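You operate a simulated robot arm through the tools that you are given. There is no shell and no other tool.

Carry out the task below with a simulated robot arm. There is one attempt and no reset: what you move stays moved.

## Task
Dot the unmarked stator as the result sheet says, then sort all three tested stators by their dots.
Fine: green to the small GOOD tray, yellow to HOLD, blue to REWORK, each down on a post; one dot; the marker goes back in its cup.

The check looks at the end state, three seconds after you hand in, the way a careful person would. Anything else that was tipped, shoved, dropped, spilled or broken makes it a failure. Flat cloth is picked up by pressing the open fingertips on it (5 to 10 N) and closing them slowly along it; thin cloth reads only 2 to 8 mm in the jaws.

## Robot
A 6-joint arm with a fingered hand, fixed in place. Base frame: the origin is on the floor under the middle of its stand, x ahead of it, y to its left, z up; the work surface is at about z = 0.82. Readings come in m, degrees, newtons and seconds.
With the tool pointing down near the work surface it reaches from about 0.24 to 0.68 m from the base axis. Its first joint turns from -166.0 to 166.0 degrees. Payload 4 kg.
The tool frame sits at the grasp point between the pads (the TCP): z along the fingers, y along the line on which they close. The tips reach 0.026 m beyond it. The gripper opens to 0.148 m; its body begins 0.073 m behind the TCP. The gripper is a hand of 3 fingers: y runs from the thumb to the fingers, the wrist lies at [0, 0, -0.239] in the tool frame, and closing takes about 1.5 s.
Orientation is that of the tool frame in the base frame, as [roll, pitch, yaw] about the fixed x, y, z axes, in that order (R = Rz(yaw) Ry(pitch) Rx(roll)). With the fingers straight down and closing along the base's y, the tool's x points along the base's -x, its y along +y and its z along -z.

## Interface
- The arm moves only by the tool play_rows. Its argument "increments" is one flat list of numbers, 7 for each row, row after row: the turn, a rotation vector about the base's x, y, z in units of 8 degrees (1.0 is 8 degrees), then the shift along the base's x, y, z in units of 30 mm (1.0 is 30 mm), then the opening, from 0 (shut) to 1 (fully open). In form: [wx, wy, wz, tx, ty, tz, jaw, wx, wy, wz, tx, ty, tz, jaw, ...]. A call has 1 to 20 rows; each row shifts and turns the commanded pose from where the row before left it. A call with a number of a shift or a turn outside -1 to 1 is refused whole. Each row takes 0.2 s and may step no farther than 0.05 m and 8.6 degrees from the row before; otherwise, or with a gripper value out of range, the whole call is refused. Where a pose cannot be reached the arm comes as near as it can. A force on the tool above 40 N (or 10 N above the force at the start of the call, whichever is more), or a blocked arm, ends the call early, and 0.2 s more pass. The fingers move at their own pace (about 0.153 m/s each) and stop on an object; they squeeze with about 30 N. The grip force told is the motor's: it shows also when the fingers shut on nothing. Time passes only in rows, and 0.2 s behind the last, so rows that do not move let the fingers close. It gives the time, the measured TCP pose, the force on the tool (base axes), the opening and the grip force at its end, in the units of the frame above (readings bear some noise), with the torque about the TCP (base axes, N m) and any sound that the robot's microphone picked up.
- Cameras (640 x 400 px; columns grow to the right, rows downward): "scene" is fixed at [0.4001, 0.5005, 1.4094]; the picture's right is [-0.89, -0.46, 0.00], its down [-0.33, 0.63, -0.71] and it looks along [0.33, -0.63, -0.71] (base axes); focal length 288 px, centre (320, 200). "wrist" rides on the gripper at [0.068, -0.039, -0.09] in the tool frame; the picture's right is [0.50, 0.87, 0.00], its down [-0.66, 0.38, -0.65] and it looks along [-0.57, 0.33, 0.76] (tool axes); focal length 222 px, centre (320, 200).
- get_image(camera): a new picture of that camera. The clock stands still meanwhile.
- raise_lower(by): moves the trunk up (or, below 0, down) by that many m; the arm rides with it, the base frame stays. It gives what a move gives, with no picture.
- preshape(shape): the hand has 3 fingers and takes this shape, open, in about a second: jaw (thumb against the fingers, like two jaws); tri (thumb and two fingers); tip (a fingertip pinch); poke (one finger out to press); point (the index stretched); flat (the hand flat); cup (the hand cupped); fist (a fist). The gripper value then closes the fingers along that shape, each until it touches; the sizes above hold for jaw. It gives what a move gives, with no picture.
- pixel_to_xyz(camera, pixels): for up to 12 pixels [column, row] of the newest picture of that camera ("zoom" is the newest enlarged one), the place [x, y, z] in the base frame of the surface seen there, good to about 0.002 m. The clock stands still meanwhile.
- inspect(camera, box): a new picture of the part [left, top, right, bottom] of that camera's present view, enlarged. The clock stands still meanwhile.
- hand_in(): hands the job in; it is judged then, once.

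Unless the task says otherwise, let go and move clear before handing in.

The tools are called after "Request:" as name(argument=value, ...) on one line, values as JSON. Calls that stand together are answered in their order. play_rows: Moves the arm, as the interface text tells. Its arguments: {"type":"object","properties":{"increments":{"type":"array","items":{"type":"number"}}},"required":["increments"]} The other tools are called the same way: raise_lower (by) moves the trunk up or down; preshape (shape) gives the hand a shape; get_image (camera) takes a picture; pixel_to_xyz (camera, pixels) gives the place of the surface under pixels of a picture; inspect (camera, box) takes an enlarged picture of a part of a camera's view; hand_in () hands the job in.

At the start:

```text
t: 0.0
eef_pos: [0.4083, -0.0224, 1.1512]
tcp_rot: [-180.0, 0.0, 179.9]
wrist_force: [-0.3, 1.0, 0.3]
torque: [-0.02, 0.02, 0.02]
gripper_width: 0.1481
grasp_force: 0.0
shape: jaw
trunk travel left (down, up): [-0.2, 0.117]
```

scene: 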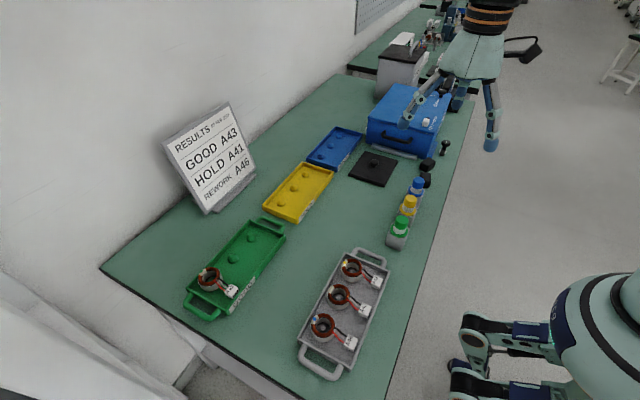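
wrist: 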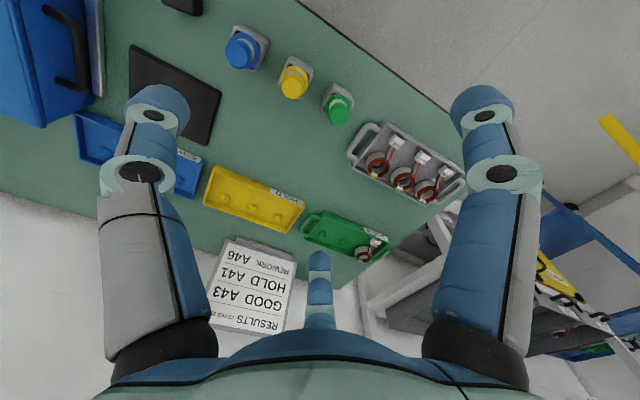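

The scene shows a results sheet (about 210,155), three trays (green, yellow, blue), a grey tray with three stators (about 340,310), and three capped markers (about 405,215). I'll zoom in on the key parts first.

Request:
inspect(camera="scene", box=[290, 240, 410, 390])

Request:
inspect(camera="scene", box=[150, 95, 270, 215])

Request:
inspect(camera="scene", box=[370, 130, 470, 260])

Request:
inspect(camera="scene", box=[170, 120, 370, 330])

```text
2.67 times, centred on (350, 315) of scene
```

zoom: 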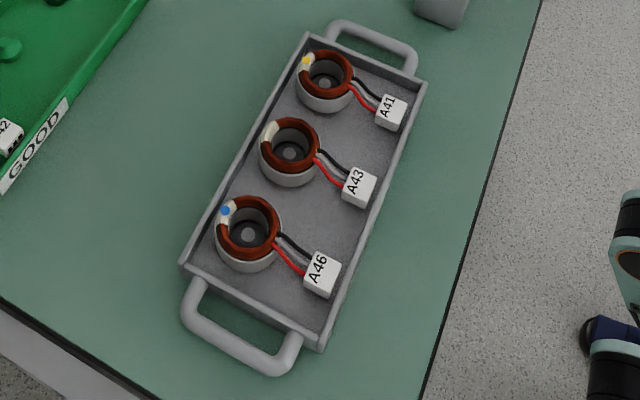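

```text
3.33 times, centred on (210, 155) of scene
```

zoom: 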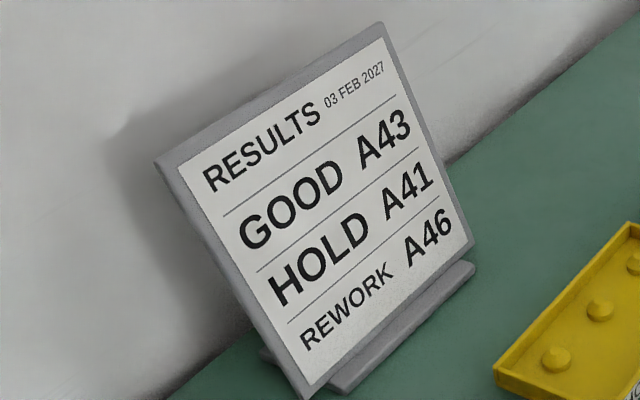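

```text
3.08 times, centred on (420, 195) of scene
```

zoom: 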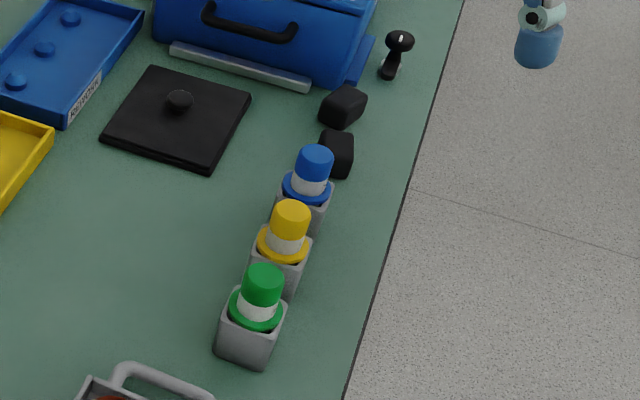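

```text
1.90 times, centred on (270, 225) of scene
```

zoom: 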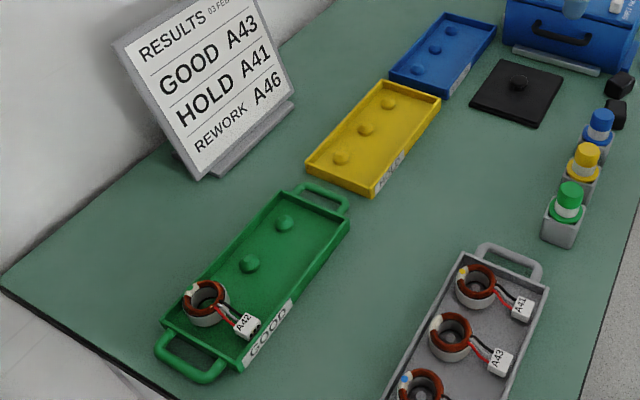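

The sheet says A43 = GOOD, A41 = HOLD, A46 = REWORK. A43 is the undotted one, so it takes a green dot. I'll look closer at the stators, the markers and the existing A42, and at the wrist view.

Request:
inspect(camera="scene", box=[180, 255, 250, 325])

Request:
inspect(camera="scene", box=[380, 170, 430, 255])

Request:
inspect(camera="scene", box=[320, 250, 390, 320])

Request:
inspect(camera="scene", box=[300, 290, 370, 360])

Request:
inspect(camera="wrist", box=[180, 10, 480, 280])

```text
5.71 times, centred on (215, 290) of scene
```

zoom: 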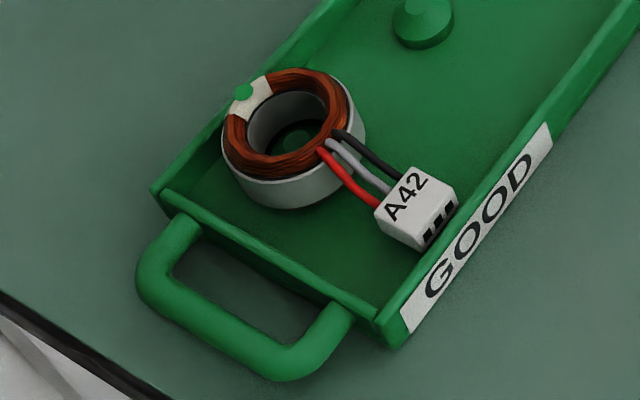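

```text
4.71 times, centred on (405, 212) of scene
```

zoom: 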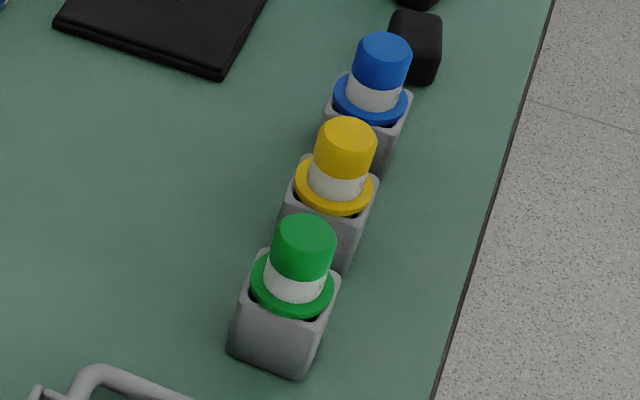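

```text
5.71 times, centred on (355, 285) of scene
```

zoom: 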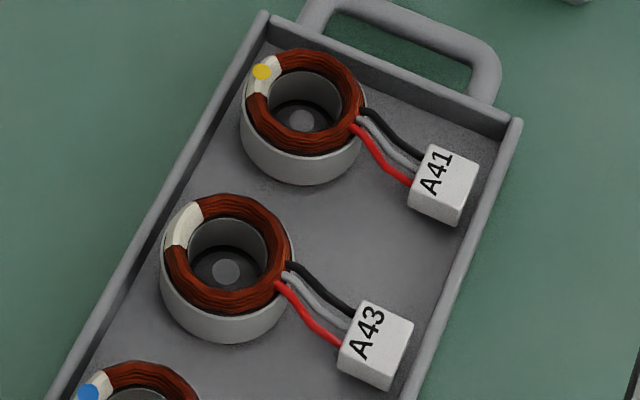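

```text
5.71 times, centred on (335, 325) of scene
```

zoom: 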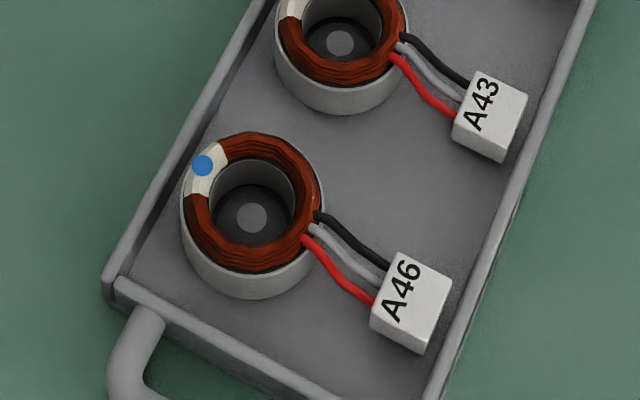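

```text
1.48 times, centred on (330, 145) of wrist
```

zoom: 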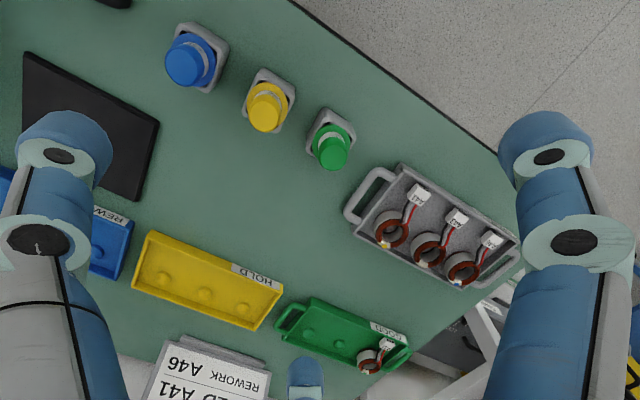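

A43 (middle stator) has a bare white pad facing up at the outer side; A42 already in GOOD has its green dot on the same kind of pad. I'll measure positions now.

Request:
get_image(camera="scene")

Request:
pixel_to_xyz(camera="scene", pixels=[[353, 269], [341, 297], [324, 327], [376, 282], [362, 309], [351, 343], [401, 220], [410, 199], [418, 182], [398, 243], [334, 294], [316, 322]])

Request:
pixel_to_xyz(camera="scene", pixels=[[233, 257], [250, 236], [211, 279], [281, 203], [294, 189], [306, 174], [321, 156], [333, 145], [345, 133], [300, 300], [270, 260], [330, 225]])

```text
taken
```

scene: 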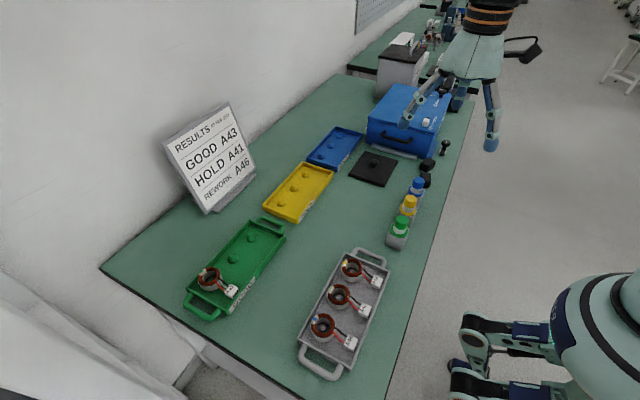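

```text
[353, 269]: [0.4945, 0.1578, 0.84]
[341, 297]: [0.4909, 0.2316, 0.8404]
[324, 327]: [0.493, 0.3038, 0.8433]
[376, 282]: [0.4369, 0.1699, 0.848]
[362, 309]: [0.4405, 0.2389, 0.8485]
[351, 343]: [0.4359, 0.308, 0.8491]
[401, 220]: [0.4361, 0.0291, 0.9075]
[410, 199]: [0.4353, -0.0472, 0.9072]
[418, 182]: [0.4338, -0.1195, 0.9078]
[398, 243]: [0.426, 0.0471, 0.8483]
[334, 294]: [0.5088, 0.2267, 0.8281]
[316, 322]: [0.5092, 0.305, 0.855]
```

```text
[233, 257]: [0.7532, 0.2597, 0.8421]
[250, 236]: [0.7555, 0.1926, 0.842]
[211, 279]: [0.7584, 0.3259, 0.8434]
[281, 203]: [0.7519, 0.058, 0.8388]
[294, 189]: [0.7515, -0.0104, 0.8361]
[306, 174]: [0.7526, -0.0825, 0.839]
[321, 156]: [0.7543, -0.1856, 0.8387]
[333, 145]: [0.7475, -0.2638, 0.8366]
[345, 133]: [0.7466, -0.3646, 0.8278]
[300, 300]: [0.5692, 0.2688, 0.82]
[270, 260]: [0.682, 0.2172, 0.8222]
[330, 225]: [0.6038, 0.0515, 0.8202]
```

The stators are about 50 mm across and 73 mm apart. The posts in the coloured trays lie at x≈0.75, beyond the straight-down reach, so I'll need a tilted grip. I'll check the hand geometry and my own arm, plus the tray wall positions.

Request:
inspect(camera="scene", box=[390, 0, 560, 160])

Request:
pixel_to_xyz(camera="scene", pixels=[[620, 330], [490, 140], [405, 120], [455, 100], [492, 100], [480, 20], [580, 310], [480, 330]])

Request:
pixel_to_xyz(camera="scene", pixels=[[344, 258], [388, 272], [299, 341], [346, 365], [320, 300], [370, 320], [362, 252], [322, 375], [331, 290.6], [346, 264], [316, 319], [395, 247]])

```text
2.50 times, centred on (475, 80) of scene
```

zoom: 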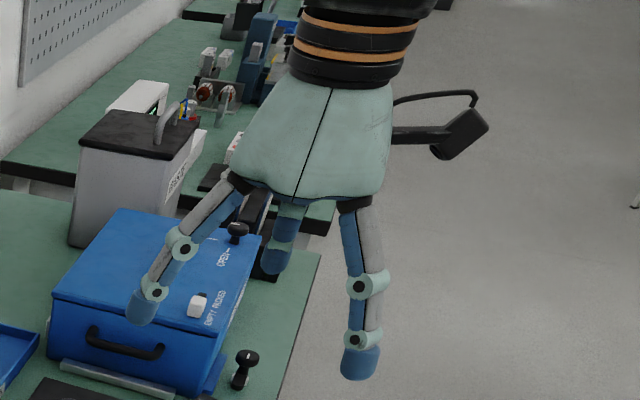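

```text
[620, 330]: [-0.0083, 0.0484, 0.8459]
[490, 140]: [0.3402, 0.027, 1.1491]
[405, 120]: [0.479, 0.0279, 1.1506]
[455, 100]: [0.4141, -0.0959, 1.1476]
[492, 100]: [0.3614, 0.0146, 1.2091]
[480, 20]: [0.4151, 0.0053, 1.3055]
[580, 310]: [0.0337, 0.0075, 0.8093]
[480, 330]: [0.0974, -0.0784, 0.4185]
```

```text
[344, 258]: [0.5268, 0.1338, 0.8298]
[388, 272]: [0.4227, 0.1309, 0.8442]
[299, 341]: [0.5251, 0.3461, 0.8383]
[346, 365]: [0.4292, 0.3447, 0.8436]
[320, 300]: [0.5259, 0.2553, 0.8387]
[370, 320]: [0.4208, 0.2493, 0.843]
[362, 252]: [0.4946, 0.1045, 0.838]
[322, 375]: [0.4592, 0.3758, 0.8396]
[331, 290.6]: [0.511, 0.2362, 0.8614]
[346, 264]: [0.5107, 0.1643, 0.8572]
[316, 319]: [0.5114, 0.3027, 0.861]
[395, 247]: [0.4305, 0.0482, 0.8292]
```

The hand is a three-finger centric one: the tips sit at about (0.340,0.03), (0.479,0.03) and (0.414,−0.10), 120° apart. I'll turn it 60° so that no finger points at the neighbouring marker or stator, go above the green marker, and half-close to see the finger shape.

Request:
play_rows(increments=[0, 0, -0.9375, 0.115, 0.214, -0.3, 0.5, 0, 0, -0.9375, 0.115, 0.214, -0.3, 0.5, 0, 0, -0.9375, 0.115, 0.214, -0.3, 0.5, 0, 0, -0.9375, 0.115, 0.214, -0.3, 0.5, 0, 0, -0.9375, 0.115, 0.214, -0.3, 0.5, 0, 0, -0.9375, 0.115, 0.214, -0.3, 0.5, 0, 0, -0.9375, 0.115, 0.214, -0.3, 0.5, 0, 0, -0.9375, 0.115, 0.214, -0.3, 0.5])

Request:
get_image(camera="wrist")

Request:
inspect(camera="scene", box=[360, 60, 520, 260])

```text
t: 1.8
eef_pos: [0.4382, 0.0281, 1.0807]
tcp_rot: [180.0, 0.0, 119.8]
wrist_force: [-0.3, -0.1, -0.3]
torque: [-0.01, -0.03, -0.01]
gripper_width: 0.0745
grasp_force: 0.1
shape: jaw
trunk travel left (down, up): [-0.2, 0.117]
```

```text
taken
```

wrist: 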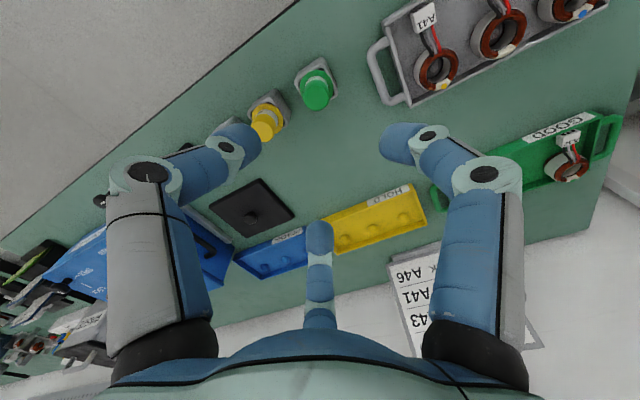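

```text
2.00 times, centred on (440, 160) of scene
```

zoom: 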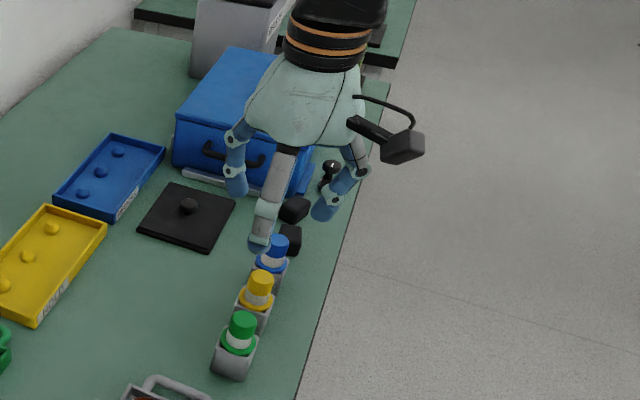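

The fingers bend inward evenly, and the wrist image shows the green cap at (317,90). I'll measure the cap and stators more exactly from the wrist view.

Request:
pixel_to_xyz(camera="wrist", pixels=[[317, 84], [304, 90], [331, 90], [317, 104], [334, 72], [300, 80], [442, 86], [501, 45], [418, 70], [428, 17]])

Request:
inspect(camera="wrist", box=[280, 50, 360, 120])

Request:
inspect(camera="wrist", box=[380, 0, 620, 150])

```text
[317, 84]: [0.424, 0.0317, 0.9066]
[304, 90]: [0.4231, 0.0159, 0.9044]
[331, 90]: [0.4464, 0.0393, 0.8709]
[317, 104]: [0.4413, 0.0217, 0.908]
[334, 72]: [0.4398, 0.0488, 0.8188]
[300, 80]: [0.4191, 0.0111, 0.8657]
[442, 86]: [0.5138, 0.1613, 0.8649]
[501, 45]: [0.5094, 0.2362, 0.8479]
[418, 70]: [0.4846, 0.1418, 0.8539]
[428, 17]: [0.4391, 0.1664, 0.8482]
```

```text
5.71 times, centred on (320, 85) of wrist
```

zoom: 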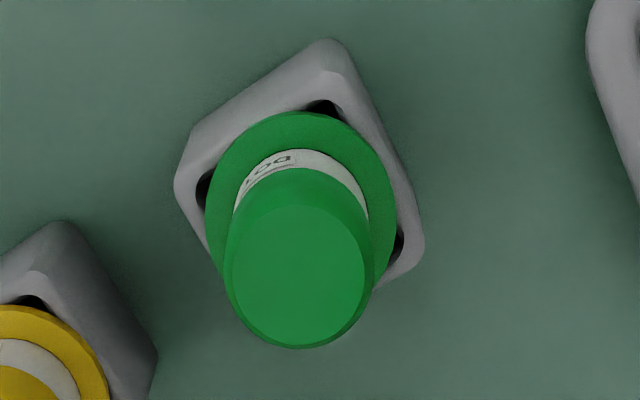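

```text
2.67 times, centred on (500, 75) of wrist
```

zoom: 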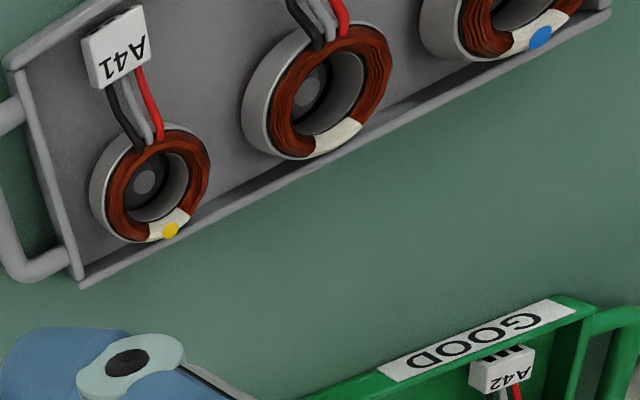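

Using the zoomed stator view, I'll get points around the ring and pad of A43 and the others.

Request:
pixel_to_xyz(camera="zoom", pixels=[[338, 137], [350, 128], [322, 146], [285, 90], [380, 60], [345, 40], [305, 140], [310, 85], [146, 180], [169, 230], [540, 38], [300, 305]])

Request:
inspect(camera="wrist", box=[280, 50, 360, 120])

Request:
pixel_to_xyz(camera="zoom", pixels=[[298, 208], [297, 340], [232, 265], [362, 265], [300, 275], [215, 210], [385, 200], [300, 125], [330, 50], [185, 190], [415, 240]])

```text
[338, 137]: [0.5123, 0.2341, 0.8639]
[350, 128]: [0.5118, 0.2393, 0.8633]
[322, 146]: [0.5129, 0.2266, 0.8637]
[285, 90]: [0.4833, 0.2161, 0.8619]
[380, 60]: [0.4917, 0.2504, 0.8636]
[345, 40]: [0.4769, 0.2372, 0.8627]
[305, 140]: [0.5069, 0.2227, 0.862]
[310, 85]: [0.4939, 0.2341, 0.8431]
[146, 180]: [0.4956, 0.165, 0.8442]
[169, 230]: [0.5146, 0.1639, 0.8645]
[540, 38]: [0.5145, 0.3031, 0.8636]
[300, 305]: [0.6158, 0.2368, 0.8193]
```

```text
5.71 times, centred on (320, 85) of wrist
```

zoom: 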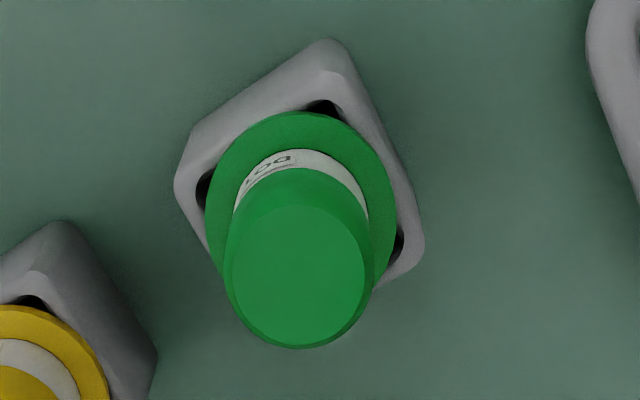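

```text
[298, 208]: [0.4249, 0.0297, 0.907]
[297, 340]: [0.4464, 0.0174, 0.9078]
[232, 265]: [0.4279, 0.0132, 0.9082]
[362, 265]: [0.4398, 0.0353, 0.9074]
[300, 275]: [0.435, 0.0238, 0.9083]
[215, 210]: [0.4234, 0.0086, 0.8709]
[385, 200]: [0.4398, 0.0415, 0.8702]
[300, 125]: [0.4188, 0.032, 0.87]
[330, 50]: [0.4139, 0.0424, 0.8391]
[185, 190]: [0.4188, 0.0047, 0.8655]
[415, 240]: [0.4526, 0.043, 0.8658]
```

The marker's axis is at about (0.435, 0.0245); cap top z=0.908, flange z=0.870. I'll come down to a hover above it and check the reading and centring.

Request:
play_rows(increments=[0, 0, 0, -0.02, -0.04, -0.6, 0.5, 0, 0, 0, -0.02, -0.04, -0.6, 0.5, 0, 0, 0, 0, -0.04, -0.6, 0.5, 0, 0, 0, 0, -0.03, -0.6, 0.5, 0, 0, 0, 0, 0, -0.6, 0.5, 0, 0, 0, 0, 0, -0.5, 0.5, 0, 0, 0, 0, 0, 0, 0.5])

Request:
get_image(camera="wrist")

Request:
inspect(camera="scene", box=[340, 110, 480, 270])

```text
t: 3.4
eef_pos: [0.4364, 0.024, 0.9756]
tcp_rot: [-180.0, 0.0, 120.0]
wrist_force: [-0.4, 0.4, -0.3]
torque: [0.02, -0.02, 0.01]
gripper_width: 0.0747
grasp_force: 0.1
shape: jaw
trunk travel left (down, up): [-0.2, 0.117]
```

```text
taken
```

wrist: 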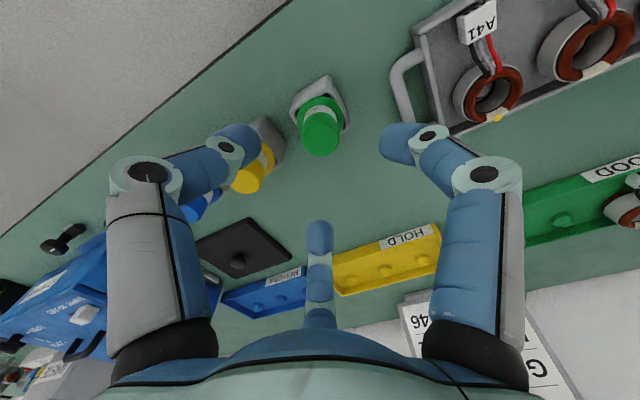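

```text
2.50 times, centred on (410, 190) of scene
```

zoom: 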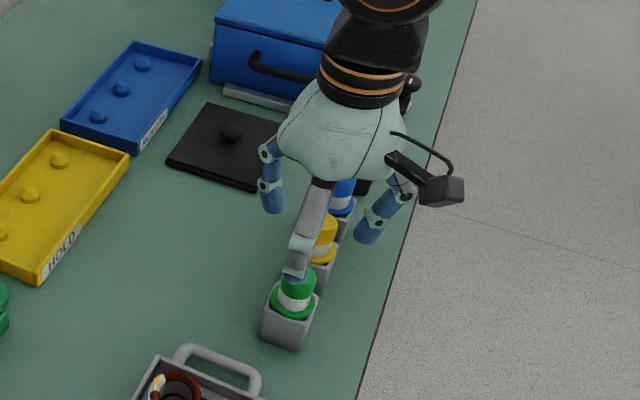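

The hand is centred over the green marker. I'll descend so the TCP is at z≈0.903 and close on the cap.

Request:
play_rows(increments=[0, 0, 0, -0.03, 0, -0.5, 0.5, 0, 0, 0, 0, 0, -0.5, 0.5, 0, 0, 0, 0, 0, -0.5, 0.5, 0, 0, 0, 0, 0, -0.5, 0.5, 0, 0, 0, 0, 0, -0.42, 0.5, 0, 0, 0, 0, 0, 0, 0.5])

Request:
get_image(camera="wrist")

Request:
inspect(camera="scene", box=[340, 130, 460, 270])

```text
t: 4.8
eef_pos: [0.436, 0.022, 0.9036]
tcp_rot: [180.0, -0.1, 120.0]
wrist_force: [0.0, 0.0, -0.3]
torque: [0.03, -0.01, -0.03]
gripper_width: 0.0745
grasp_force: 0.1
shape: jaw
trunk travel left (down, up): [-0.2, 0.117]
```

```text
taken
```

wrist: 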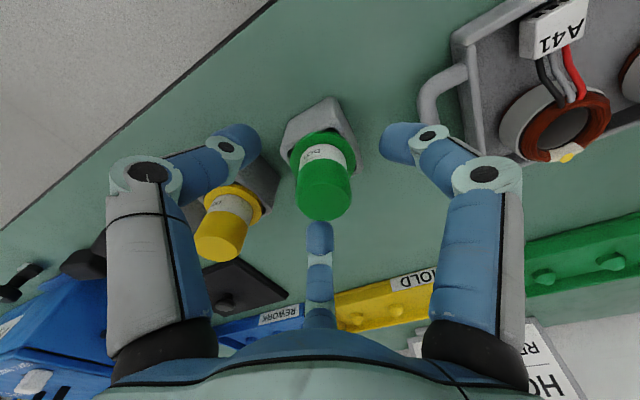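

```text
2.86 times, centred on (400, 200) of scene
```

zoom: 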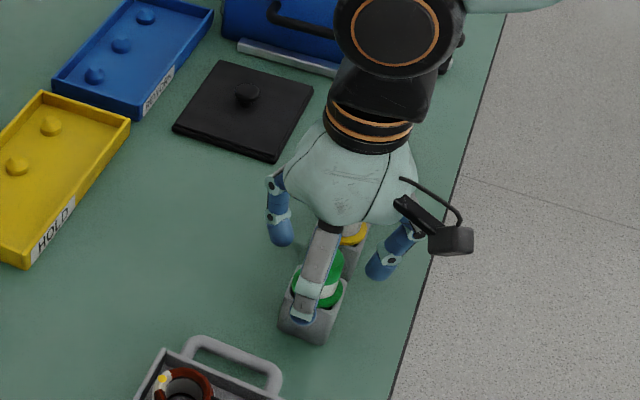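

The cap top sits right at the TCP point (320,205). Now I close the fingers on the cap.

Request:
play_rows(increments=[0, 0, 0, 0, 0.03, 0, 0.35, 0, 0, 0, 0, 0, 0, 0.25, 0, 0, 0, 0, 0, 0, 0.15, 0, 0, 0, 0, 0, 0, 0.05, 0, 0, 0, 0, 0, 0, 0, 0, 0, 0, 0, 0, 0, 0, 0, 0, 0, 0, 0, 0, 0])

Request:
get_image(camera="wrist")

```text
t: 6.4
eef_pos: [0.4351, 0.0234, 0.9028]
tcp_rot: [-180.0, 0.0, 120.0]
wrist_force: [-0.1, -0.6, -0.3]
torque: [0.02, 0.0, 0.03]
gripper_width: 0.0239
grasp_force: 30.3
shape: jaw
trunk travel left (down, up): [-0.2, 0.117]
```

```text
taken
```

wrist: 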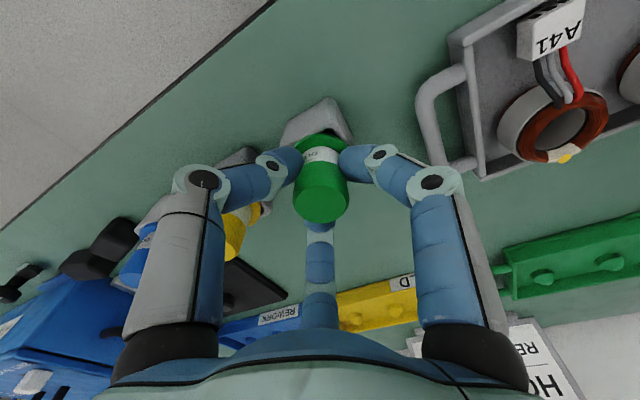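

The cap is gripped (width 23.9 mm, 30 N). I'll lift it straight up slowly.

Request:
play_rows(increments=[0, 0, 0, 0, 0, 0.25, 0, 0, 0, 0, 0, 0, 0.25, 0, 0, 0, 0, 0, 0, 0.25, 0, 0, 0, 0, 0, 0, 0.3, 0, 0, 0, 0, 0, 0, 0.4, 0, 0, 0, 0, 0, 0, 0.5, 0, 0, 0, 0, 0, 0, 0.5, 0, 0, 0, 0, 0, 0, 0.5, 0, 0, 0, 0, 0, 0, 0, 0])

Request:
get_image(camera="wrist")

Request:
inspect(camera="scene", box=[340, 110, 480, 260])

```text
t: 8.4
eef_pos: [0.4353, 0.0242, 0.9921]
tcp_rot: [-180.0, 0.0, 120.0]
wrist_force: [-0.2, 0.4, -0.8]
torque: [0.03, 0.02, 0.0]
gripper_width: 0.0238
grasp_force: 30.0
shape: jaw
trunk travel left (down, up): [-0.2, 0.117]
```

```text
taken
```

wrist: 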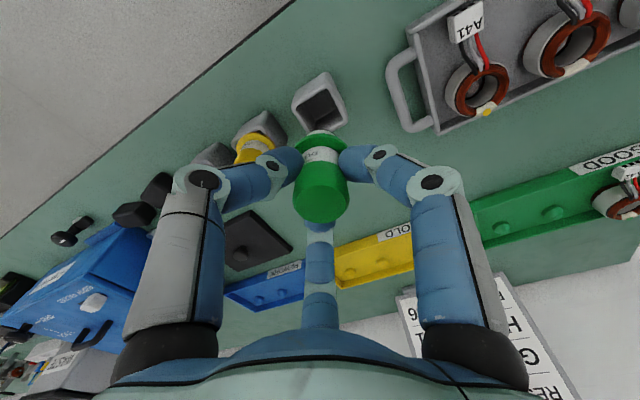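

```text
2.67 times, centred on (410, 185) of scene
```

zoom: 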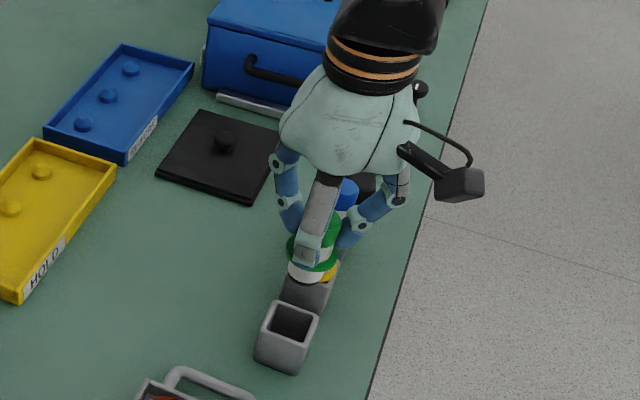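

The marker came out of the cup. I'll look at its lower end for the tip.

Request:
inspect(camera="scene", box=[380, 180, 440, 250])

Request:
inspect(camera="wrist", box=[270, 60, 370, 240])

```text
5.71 times, centred on (410, 215) of scene
```

zoom: 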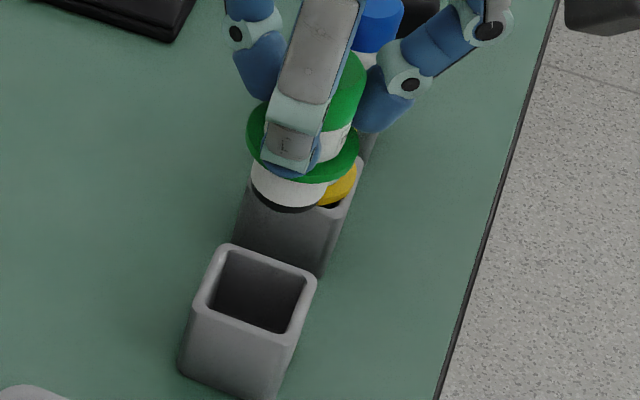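

```text
2.22 times, centred on (320, 150) of wrist
```

zoom: 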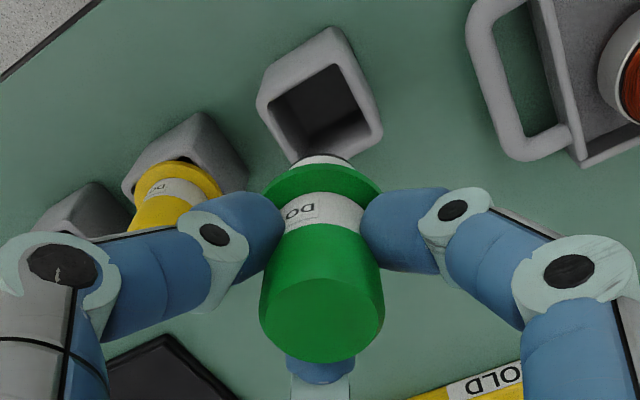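

From above I only see the white body below the flange. I'll raise the marker higher and back so the scene camera sees it from the side and shows the tip.

Request:
play_rows(increments=[0, 0, 0, 0, -0.1, 0.7, 0, 0, 0, 0, 0, -0.4, 0.85, 0, 0, 0, 0, 0, -0.4, 0.85, 0, 0, 0, 0, 0, -0.4, 0.85, 0, 0, 0, 0, 0, -0.4, 0.85, 0, 0, 0, 0, 0, -0.4, 0.85, 0, 0, 0, 0, 0, -0.4, 0.85, 0, 0, 0, 0, 0, -0.4, 0.85, 0, 0, 0, 0, 0, -0.4, 0.85, 0])

Request:
get_image(camera="scene")

```text
t: 10.4
eef_pos: [0.4358, -0.0741, 1.2174]
tcp_rot: [180.0, 0.1, 120.1]
wrist_force: [-0.5, 0.3, -0.6]
torque: [0.0, 0.0, -0.01]
gripper_width: 0.0237
grasp_force: 30.0
shape: jaw
trunk travel left (down, up): [-0.2, 0.117]
```

```text
taken
```

scene: 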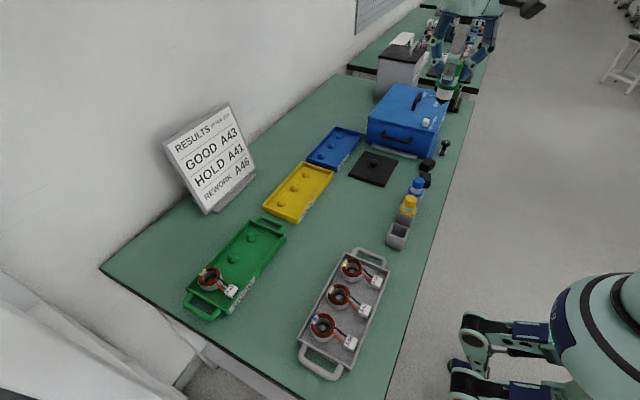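

Request:
inspect(camera="scene", box=[415, 40, 495, 120])

```text
5.00 times, centred on (455, 80) of scene
```

zoom: 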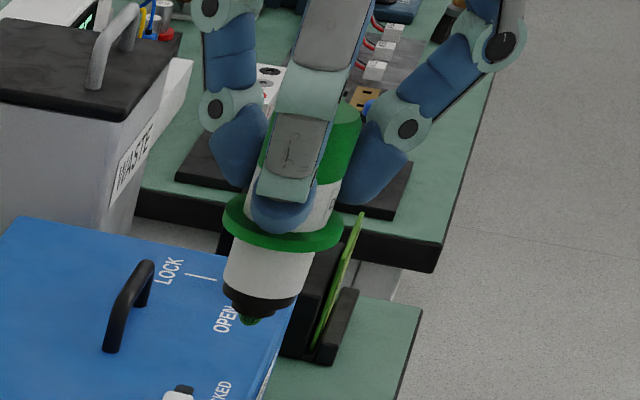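

The marker has a white body, a black collar and a small green nib at the bottom (zoom pixel about (250,319)). I'll measure the nib relative to the TCP.

Request:
pixel_to_xyz(camera="zoom", pixels=[[250, 318], [250, 322], [246, 320], [257, 319], [250, 310], [230, 300], [292, 300], [258, 305], [225, 228], [342, 240], [282, 246], [240, 270]])

Request:
inspect(camera="scene", box=[430, 80, 470, 110])

```text
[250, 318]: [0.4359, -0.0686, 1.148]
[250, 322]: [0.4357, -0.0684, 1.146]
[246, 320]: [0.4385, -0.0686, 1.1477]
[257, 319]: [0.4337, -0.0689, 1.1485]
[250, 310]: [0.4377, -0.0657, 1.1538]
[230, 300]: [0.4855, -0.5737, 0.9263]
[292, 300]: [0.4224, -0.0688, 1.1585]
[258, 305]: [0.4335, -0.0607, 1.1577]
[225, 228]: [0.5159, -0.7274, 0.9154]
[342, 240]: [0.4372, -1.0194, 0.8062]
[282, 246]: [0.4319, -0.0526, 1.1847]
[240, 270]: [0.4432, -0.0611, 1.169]
```

```text
13.33 times, centred on (450, 95) of scene
```

zoom: 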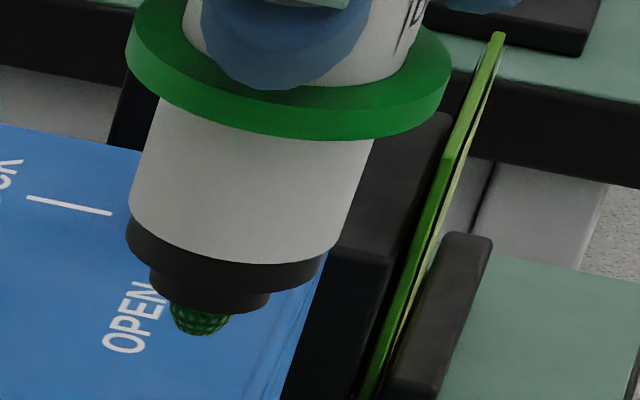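

The nib bottom is about 0.0715 m below the TCP and in line with it. I'll now measure the A43 pad accurately in a scene zoom.

Request:
inspect(camera="scene", box=[322, 276, 362, 316])

```text
10.00 times, centred on (342, 296) of scene
```

zoom: 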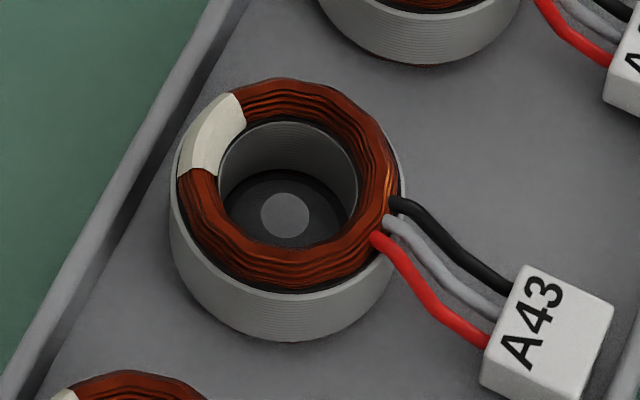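

Request:
pixel_to_xyz(camera="zoom", pixels=[[212, 135], [225, 115], [200, 155], [200, 130], [228, 140], [285, 215], [225, 105], [190, 165], [240, 118], [215, 165], [375, 180], [285, 262]])

Request:
inspect(camera="scene", box=[334, 248, 374, 288])

Request:
pixel_to_xyz(camera="zoom", pixels=[[220, 145], [243, 147], [300, 200], [225, 125], [230, 170], [285, 215], [300, 225], [310, 240], [390, 190], [290, 110], [230, 260], [300, 285]])

```text
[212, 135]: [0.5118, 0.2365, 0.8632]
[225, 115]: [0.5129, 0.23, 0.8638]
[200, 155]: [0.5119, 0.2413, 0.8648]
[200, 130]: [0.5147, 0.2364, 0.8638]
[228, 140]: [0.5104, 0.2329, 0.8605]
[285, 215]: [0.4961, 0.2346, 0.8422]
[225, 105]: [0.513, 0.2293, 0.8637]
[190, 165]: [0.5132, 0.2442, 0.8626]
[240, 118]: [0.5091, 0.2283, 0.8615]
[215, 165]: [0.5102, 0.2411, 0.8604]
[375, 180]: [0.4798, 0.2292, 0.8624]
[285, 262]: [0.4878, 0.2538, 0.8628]
```

```text
10.00 times, centred on (354, 268) of scene
```

zoom: 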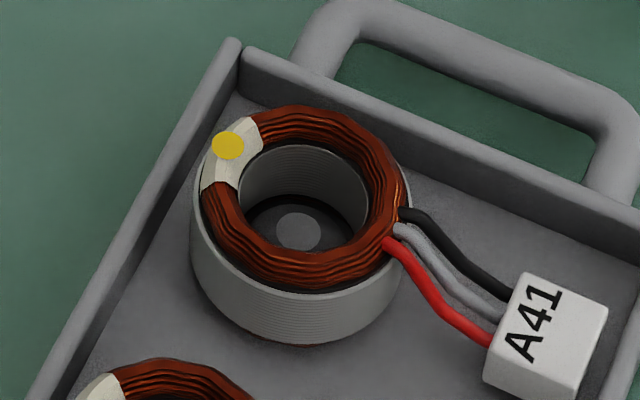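

```text
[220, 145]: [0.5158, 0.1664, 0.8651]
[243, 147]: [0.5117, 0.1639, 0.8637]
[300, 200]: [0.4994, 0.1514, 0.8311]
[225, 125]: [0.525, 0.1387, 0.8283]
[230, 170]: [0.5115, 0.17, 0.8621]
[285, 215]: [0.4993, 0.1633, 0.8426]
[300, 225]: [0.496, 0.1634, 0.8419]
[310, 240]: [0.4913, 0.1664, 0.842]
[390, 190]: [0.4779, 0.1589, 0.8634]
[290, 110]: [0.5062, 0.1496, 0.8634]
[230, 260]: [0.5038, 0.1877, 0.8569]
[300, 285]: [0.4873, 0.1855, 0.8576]
```

A43's post is at (0.496,0.2346), and its bare pad peaks at about (0.513,0.2355,0.8645). I'll carry the marker to hover above the pad.

Request:
play_rows(increments=[0, 0, 0, 0.12, 0.43, -0.1, 0, 0, 0, 0, 0.215, 0.86, -0.3, 0, 0, 0, 0, 0.215, 0.86, -0.55, 0, 0, 0, 0, 0.215, 0.86, -0.65, 0, 0, 0, 0, 0.215, 0.86, -0.65, 0, 0, 0, 0, 0.215, 0.86, -0.65, 0, 0, 0, 0, 0.215, 0.86, -0.65, 0, 0, 0, 0, 0.215, 0.86, -0.65, 0, 0, 0, 0, 0.215, 0.86, -0.65, 0, 0, 0, 0, 0.215, 0.86, -0.65, 0, 0, 0, 0, 0.215, 0.86, -0.65, 0, 0, 0, 0, 0.215, 0.86, -0.65, 0, 0, 0, 0, 0.088, 0.43, -0.45, 0, 0, 0, 0, 0, 0, 0, 0])

Request:
get_image(camera="wrist")

Request:
inspect(camera="scene", box=[270, 200, 410, 350])

```text
t: 13.4
eef_pos: [0.5124, 0.2358, 0.9981]
tcp_rot: [-180.0, 0.1, 120.0]
wrist_force: [-0.1, -0.8, -0.3]
torque: [0.03, -0.01, -0.03]
gripper_width: 0.0239
grasp_force: 30.2
shape: jaw
trunk travel left (down, up): [-0.2, 0.117]
```

```text
taken
```

wrist: 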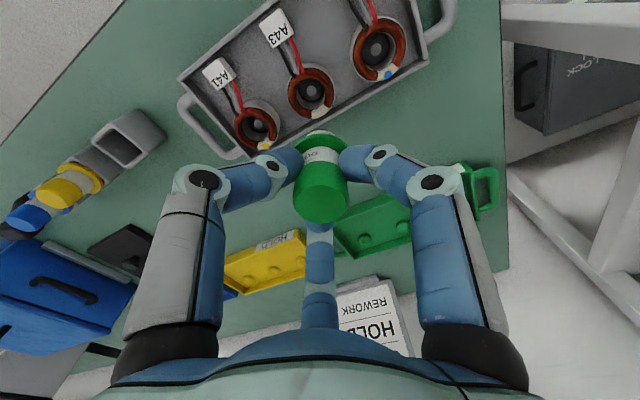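

```text
2.67 times, centred on (340, 275) of scene
```

zoom: 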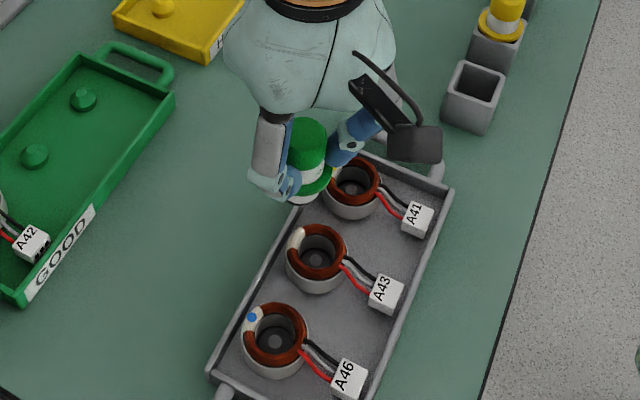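

The hand hovers over A43's pad at (0.5124,0.2358,0.998). I'll descend to leave about 5 mm under the nib and check the alignment.

Request:
play_rows(increments=[0, 0, 0, 0, 0, -0.4, 0, 0, 0, 0, 0, 0, -0.45, 0, 0, 0, 0, 0, 0, -0.4, 0, 0, 0, 0, 0, 0, -0.35, 0, 0, 0, 0, 0, 0, -0.27, 0, 0, 0, 0, 0, 0, 0, 0])

Request:
inspect(camera="wrist", box=[240, 60, 400, 220])

Request:
inspect(camera="scene", box=[310, 250, 380, 320])

```text
t: 14.8
eef_pos: [0.5131, 0.236, 0.9428]
tcp_rot: [-179.9, 0.0, 120.0]
wrist_force: [-0.1, -1.0, -0.5]
torque: [-0.01, -0.01, -0.01]
gripper_width: 0.024
grasp_force: 30.0
shape: jaw
trunk travel left (down, up): [-0.2, 0.117]
```

```text
2.50 times, centred on (320, 140) of wrist
```

zoom: 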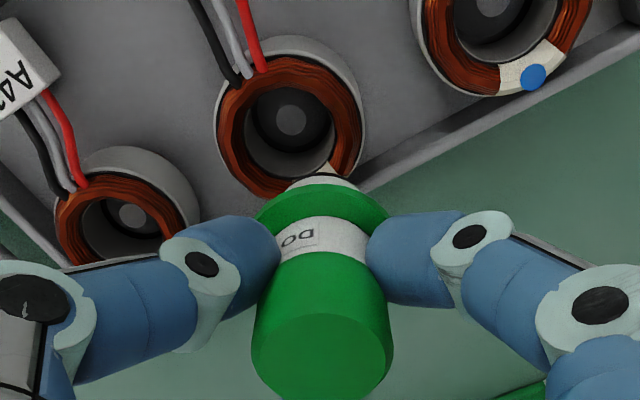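

```text
5.71 times, centred on (345, 285) of scene
```

zoom: 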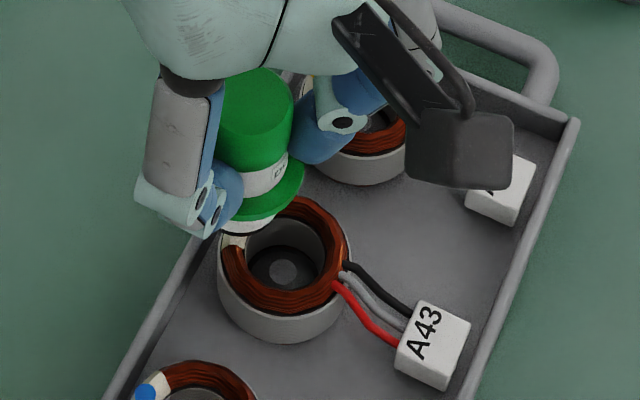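

The TCP is at (0.513,0.236), over the pad as measured. I'll descend in small steps, watching the force for first contact.

Request:
play_rows(increments=[0, 0, 0, 0, 0, -0.05, 0, 0, 0, 0, 0, 0, -0.05, 0, 0, 0, 0, 0, 0, -0.04, 0, 0, 0, 0, 0, 0, -0.03, 0, 0, 0, 0, 0, 0, 0, 0])

```text
t: 16.0
eef_pos: [0.5129, 0.2367, 0.9375]
tcp_rot: [179.9, 0.0, 120.0]
wrist_force: [1.0, -1.1, 0.8]
torque: [-0.03, 0.02, 0.03]
gripper_width: 0.024
grasp_force: 30.2
shape: jaw
trunk travel left (down, up): [-0.2, 0.117]
```

There is only a hint of force (0.8 N) at z=0.9375. I'll go down another 1 mm or so in tiny steps.

Request:
play_rows(increments=[0, 0, 0, 0, 0, -0.02, 0, 0, 0, 0, 0, 0, -0.02, 0, 0, 0, 0, 0, 0, 0, 0])

```text
t: 16.8
eef_pos: [0.5128, 0.2356, 0.9371]
tcp_rot: [179.9, 0.0, 120.0]
wrist_force: [0.3, -1.3, 7.8]
torque: [0.02, -0.02, -0.01]
gripper_width: 0.024
grasp_force: 29.9
shape: jaw
trunk travel left (down, up): [-0.2, 0.117]
```

The nib is now pressing on the pad with about 8 N. I'll lift straight off and look for the dot.

Request:
play_rows(increments=[0, 0, 0, 0, 0, 0.2, 0, 0, 0, 0, 0, 0, 0.5, 0, 0, 0, 0, 0, 0, 0.8, 0, 0, 0, 0, -0.2, -0.5, 0.8, 0, 0, 0, 0, -0.2, -0.8, 0.6, 0, 0, 0, 0, -0.2, -0.8, 0.2, 0, 0, 0, 0, -0.2, -0.8, 0, 0])

Request:
inspect(camera="scene", box=[310, 250, 380, 320])

Request:
get_image(camera="wrist")

```text
t: 18.4
eef_pos: [0.4877, 0.1486, 1.0297]
tcp_rot: [179.9, 0.1, 120.1]
wrist_force: [0.0, -0.6, -0.1]
torque: [0.02, -0.04, -0.02]
gripper_width: 0.0238
grasp_force: 30.5
shape: jaw
trunk travel left (down, up): [-0.2, 0.117]
```

```text
5.71 times, centred on (345, 285) of scene
```

zoom: 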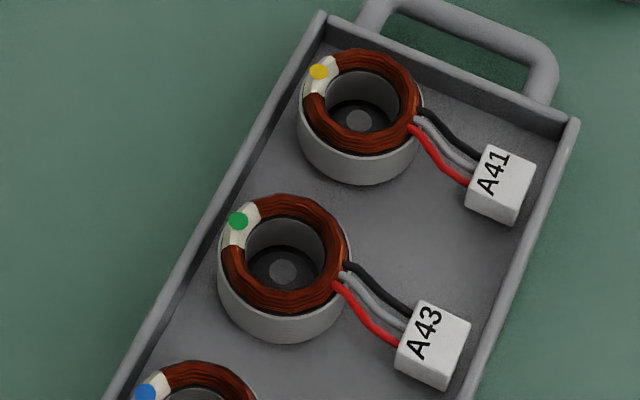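

```text
taken
```

wrist: 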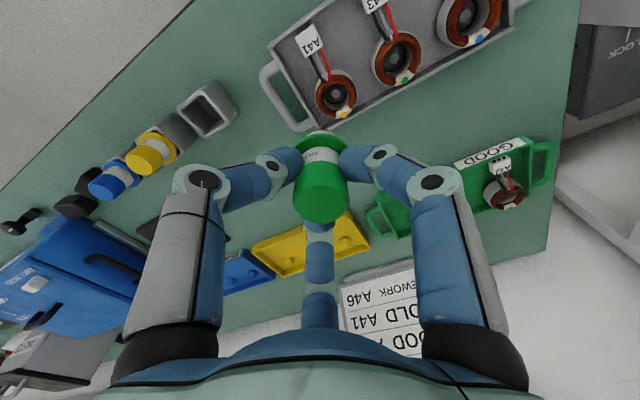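

A single clean green dot is on A43's pad (zoom pixel (238,220)). I'll bring the marker back above its cup at the pose where I picked it up.

Request:
play_rows(increments=[0, 0, 0, -0.3, -0.62, -0.1, 0, 0, 0, 0, -0.4, -0.9, -0.2, 0, 0, 0, 0, -0.4, -0.9, -0.2, 0, 0, 0, 0, -0.35, -0.9, -0.2, 0, 0, 0, 0, -0.323, -0.8, -0.3, 0, 0, 0, 0, 0, 0, 0, 0, 0, 0, 0, 0, 0, 0, 0])

Request:
get_image(camera="wrist")

Request:
inspect(camera="scene", box=[360, 160, 450, 260])

```text
t: 20.0
eef_pos: [0.4344, 0.026, 0.9999]
tcp_rot: [180.0, 0.0, 120.0]
wrist_force: [0.2, 0.9, -0.5]
torque: [0.0, -0.02, 0.0]
gripper_width: 0.0241
grasp_force: 30.1
shape: jaw
trunk travel left (down, up): [-0.2, 0.117]
```

```text
taken
```

wrist: 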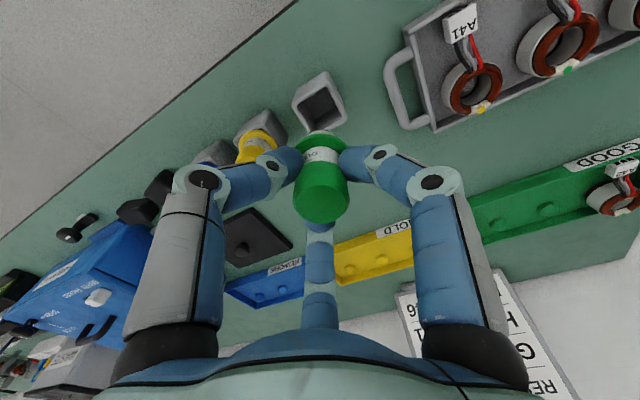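

```text
4.00 times, centred on (405, 210) of scene
```

zoom: 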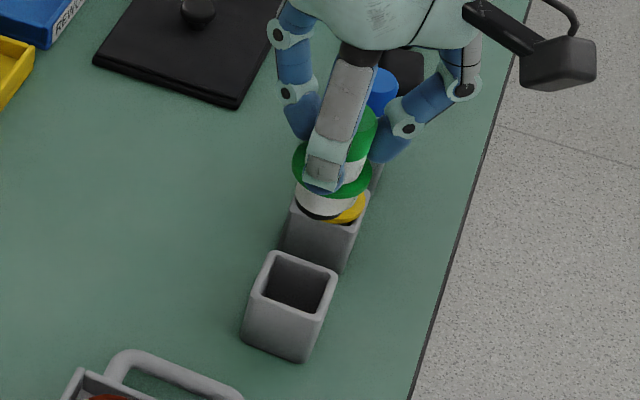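

The marker is back over its cup, same pose as when I lifted it. I'll lower it gently into the cup.

Request:
play_rows(increments=[0, 0, 0, 0, 0, -0.4, 0, 0, 0, 0, 0, 0, -0.5, 0, 0, 0, 0, 0, 0, -0.5, 0, 0, 0, 0, 0, 0, -0.4, 0, 0, 0, 0, 0, 0, -0.25, 0, 0, 0, 0, 0, 0, -0.2, 0, 0, 0, 0, 0, 0, -0.2, 0, 0, 0, 0, 0, 0, -0.2, 0, 0, 0, 0, 0, 0, -0.2, 0, 0, 0, 0, 0, 0, -0.2, 0, 0, 0, 0, 0, 0, -0.12, 0, 0, 0, 0, 0, 0, 0, 0])

Request:
inspect(camera="wrist", box=[240, 60, 400, 240])

Request:
inspect(camera="scene", box=[360, 160, 450, 260])

```text
t: 22.6
eef_pos: [0.4355, 0.0255, 0.9049]
tcp_rot: [180.0, 0.0, 120.0]
wrist_force: [0.1, -0.1, -0.3]
torque: [0.0, -0.01, 0.03]
gripper_width: 0.0239
grasp_force: 30.0
shape: jaw
trunk travel left (down, up): [-0.2, 0.117]
```

```text
2.22 times, centred on (320, 150) of wrist
```

zoom: 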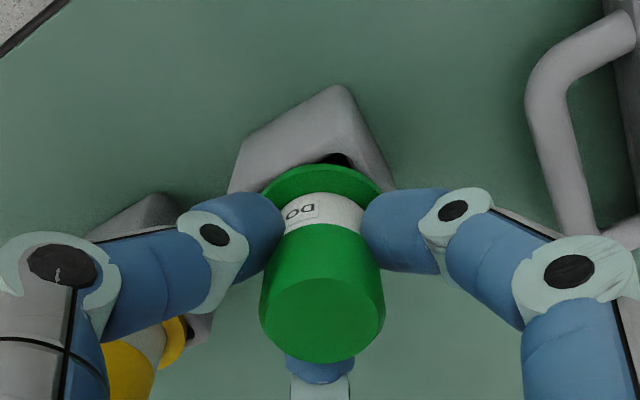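

```text
4.00 times, centred on (405, 210) of scene
```

zoom: 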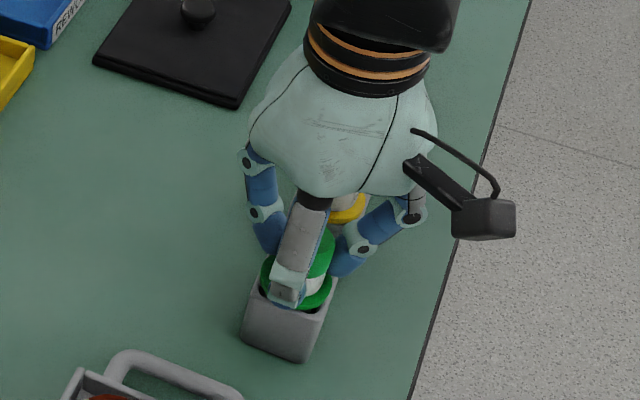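

It slid in freely, with about 1.5 mm to go. I'll finish the descent and open the fingers.

Request:
play_rows(increments=[0, 0, 0, 0, 0, -0.04, 0, 0, 0, 0, 0, 0, -0.02, 0, 0, 0, 0, 0, 0, 0, 0])

```text
t: 23.4
eef_pos: [0.4356, 0.0257, 0.9021]
tcp_rot: [-179.9, 0.0, 120.1]
wrist_force: [0.4, 0.1, -0.3]
torque: [-0.03, -0.01, -0.02]
gripper_width: 0.024
grasp_force: 30.1
shape: jaw
trunk travel left (down, up): [-0.2, 0.117]
```

No contact force yet; one more millimetre down, then release.

Request:
play_rows(increments=[0, 0, 0, 0, 0, -0.03, 0, 0, 0, 0, 0, 0, -0.02, 0, 0, 0, 0, 0, 0, 0, 0])

```text
t: 24.2
eef_pos: [0.4356, 0.0252, 0.9022]
tcp_rot: [179.9, -0.1, 120.0]
wrist_force: [-0.1, 0.0, 6.3]
torque: [0.04, 0.09, -0.02]
gripper_width: 0.0238
grasp_force: 29.9
shape: jaw
trunk travel left (down, up): [-0.2, 0.117]
```

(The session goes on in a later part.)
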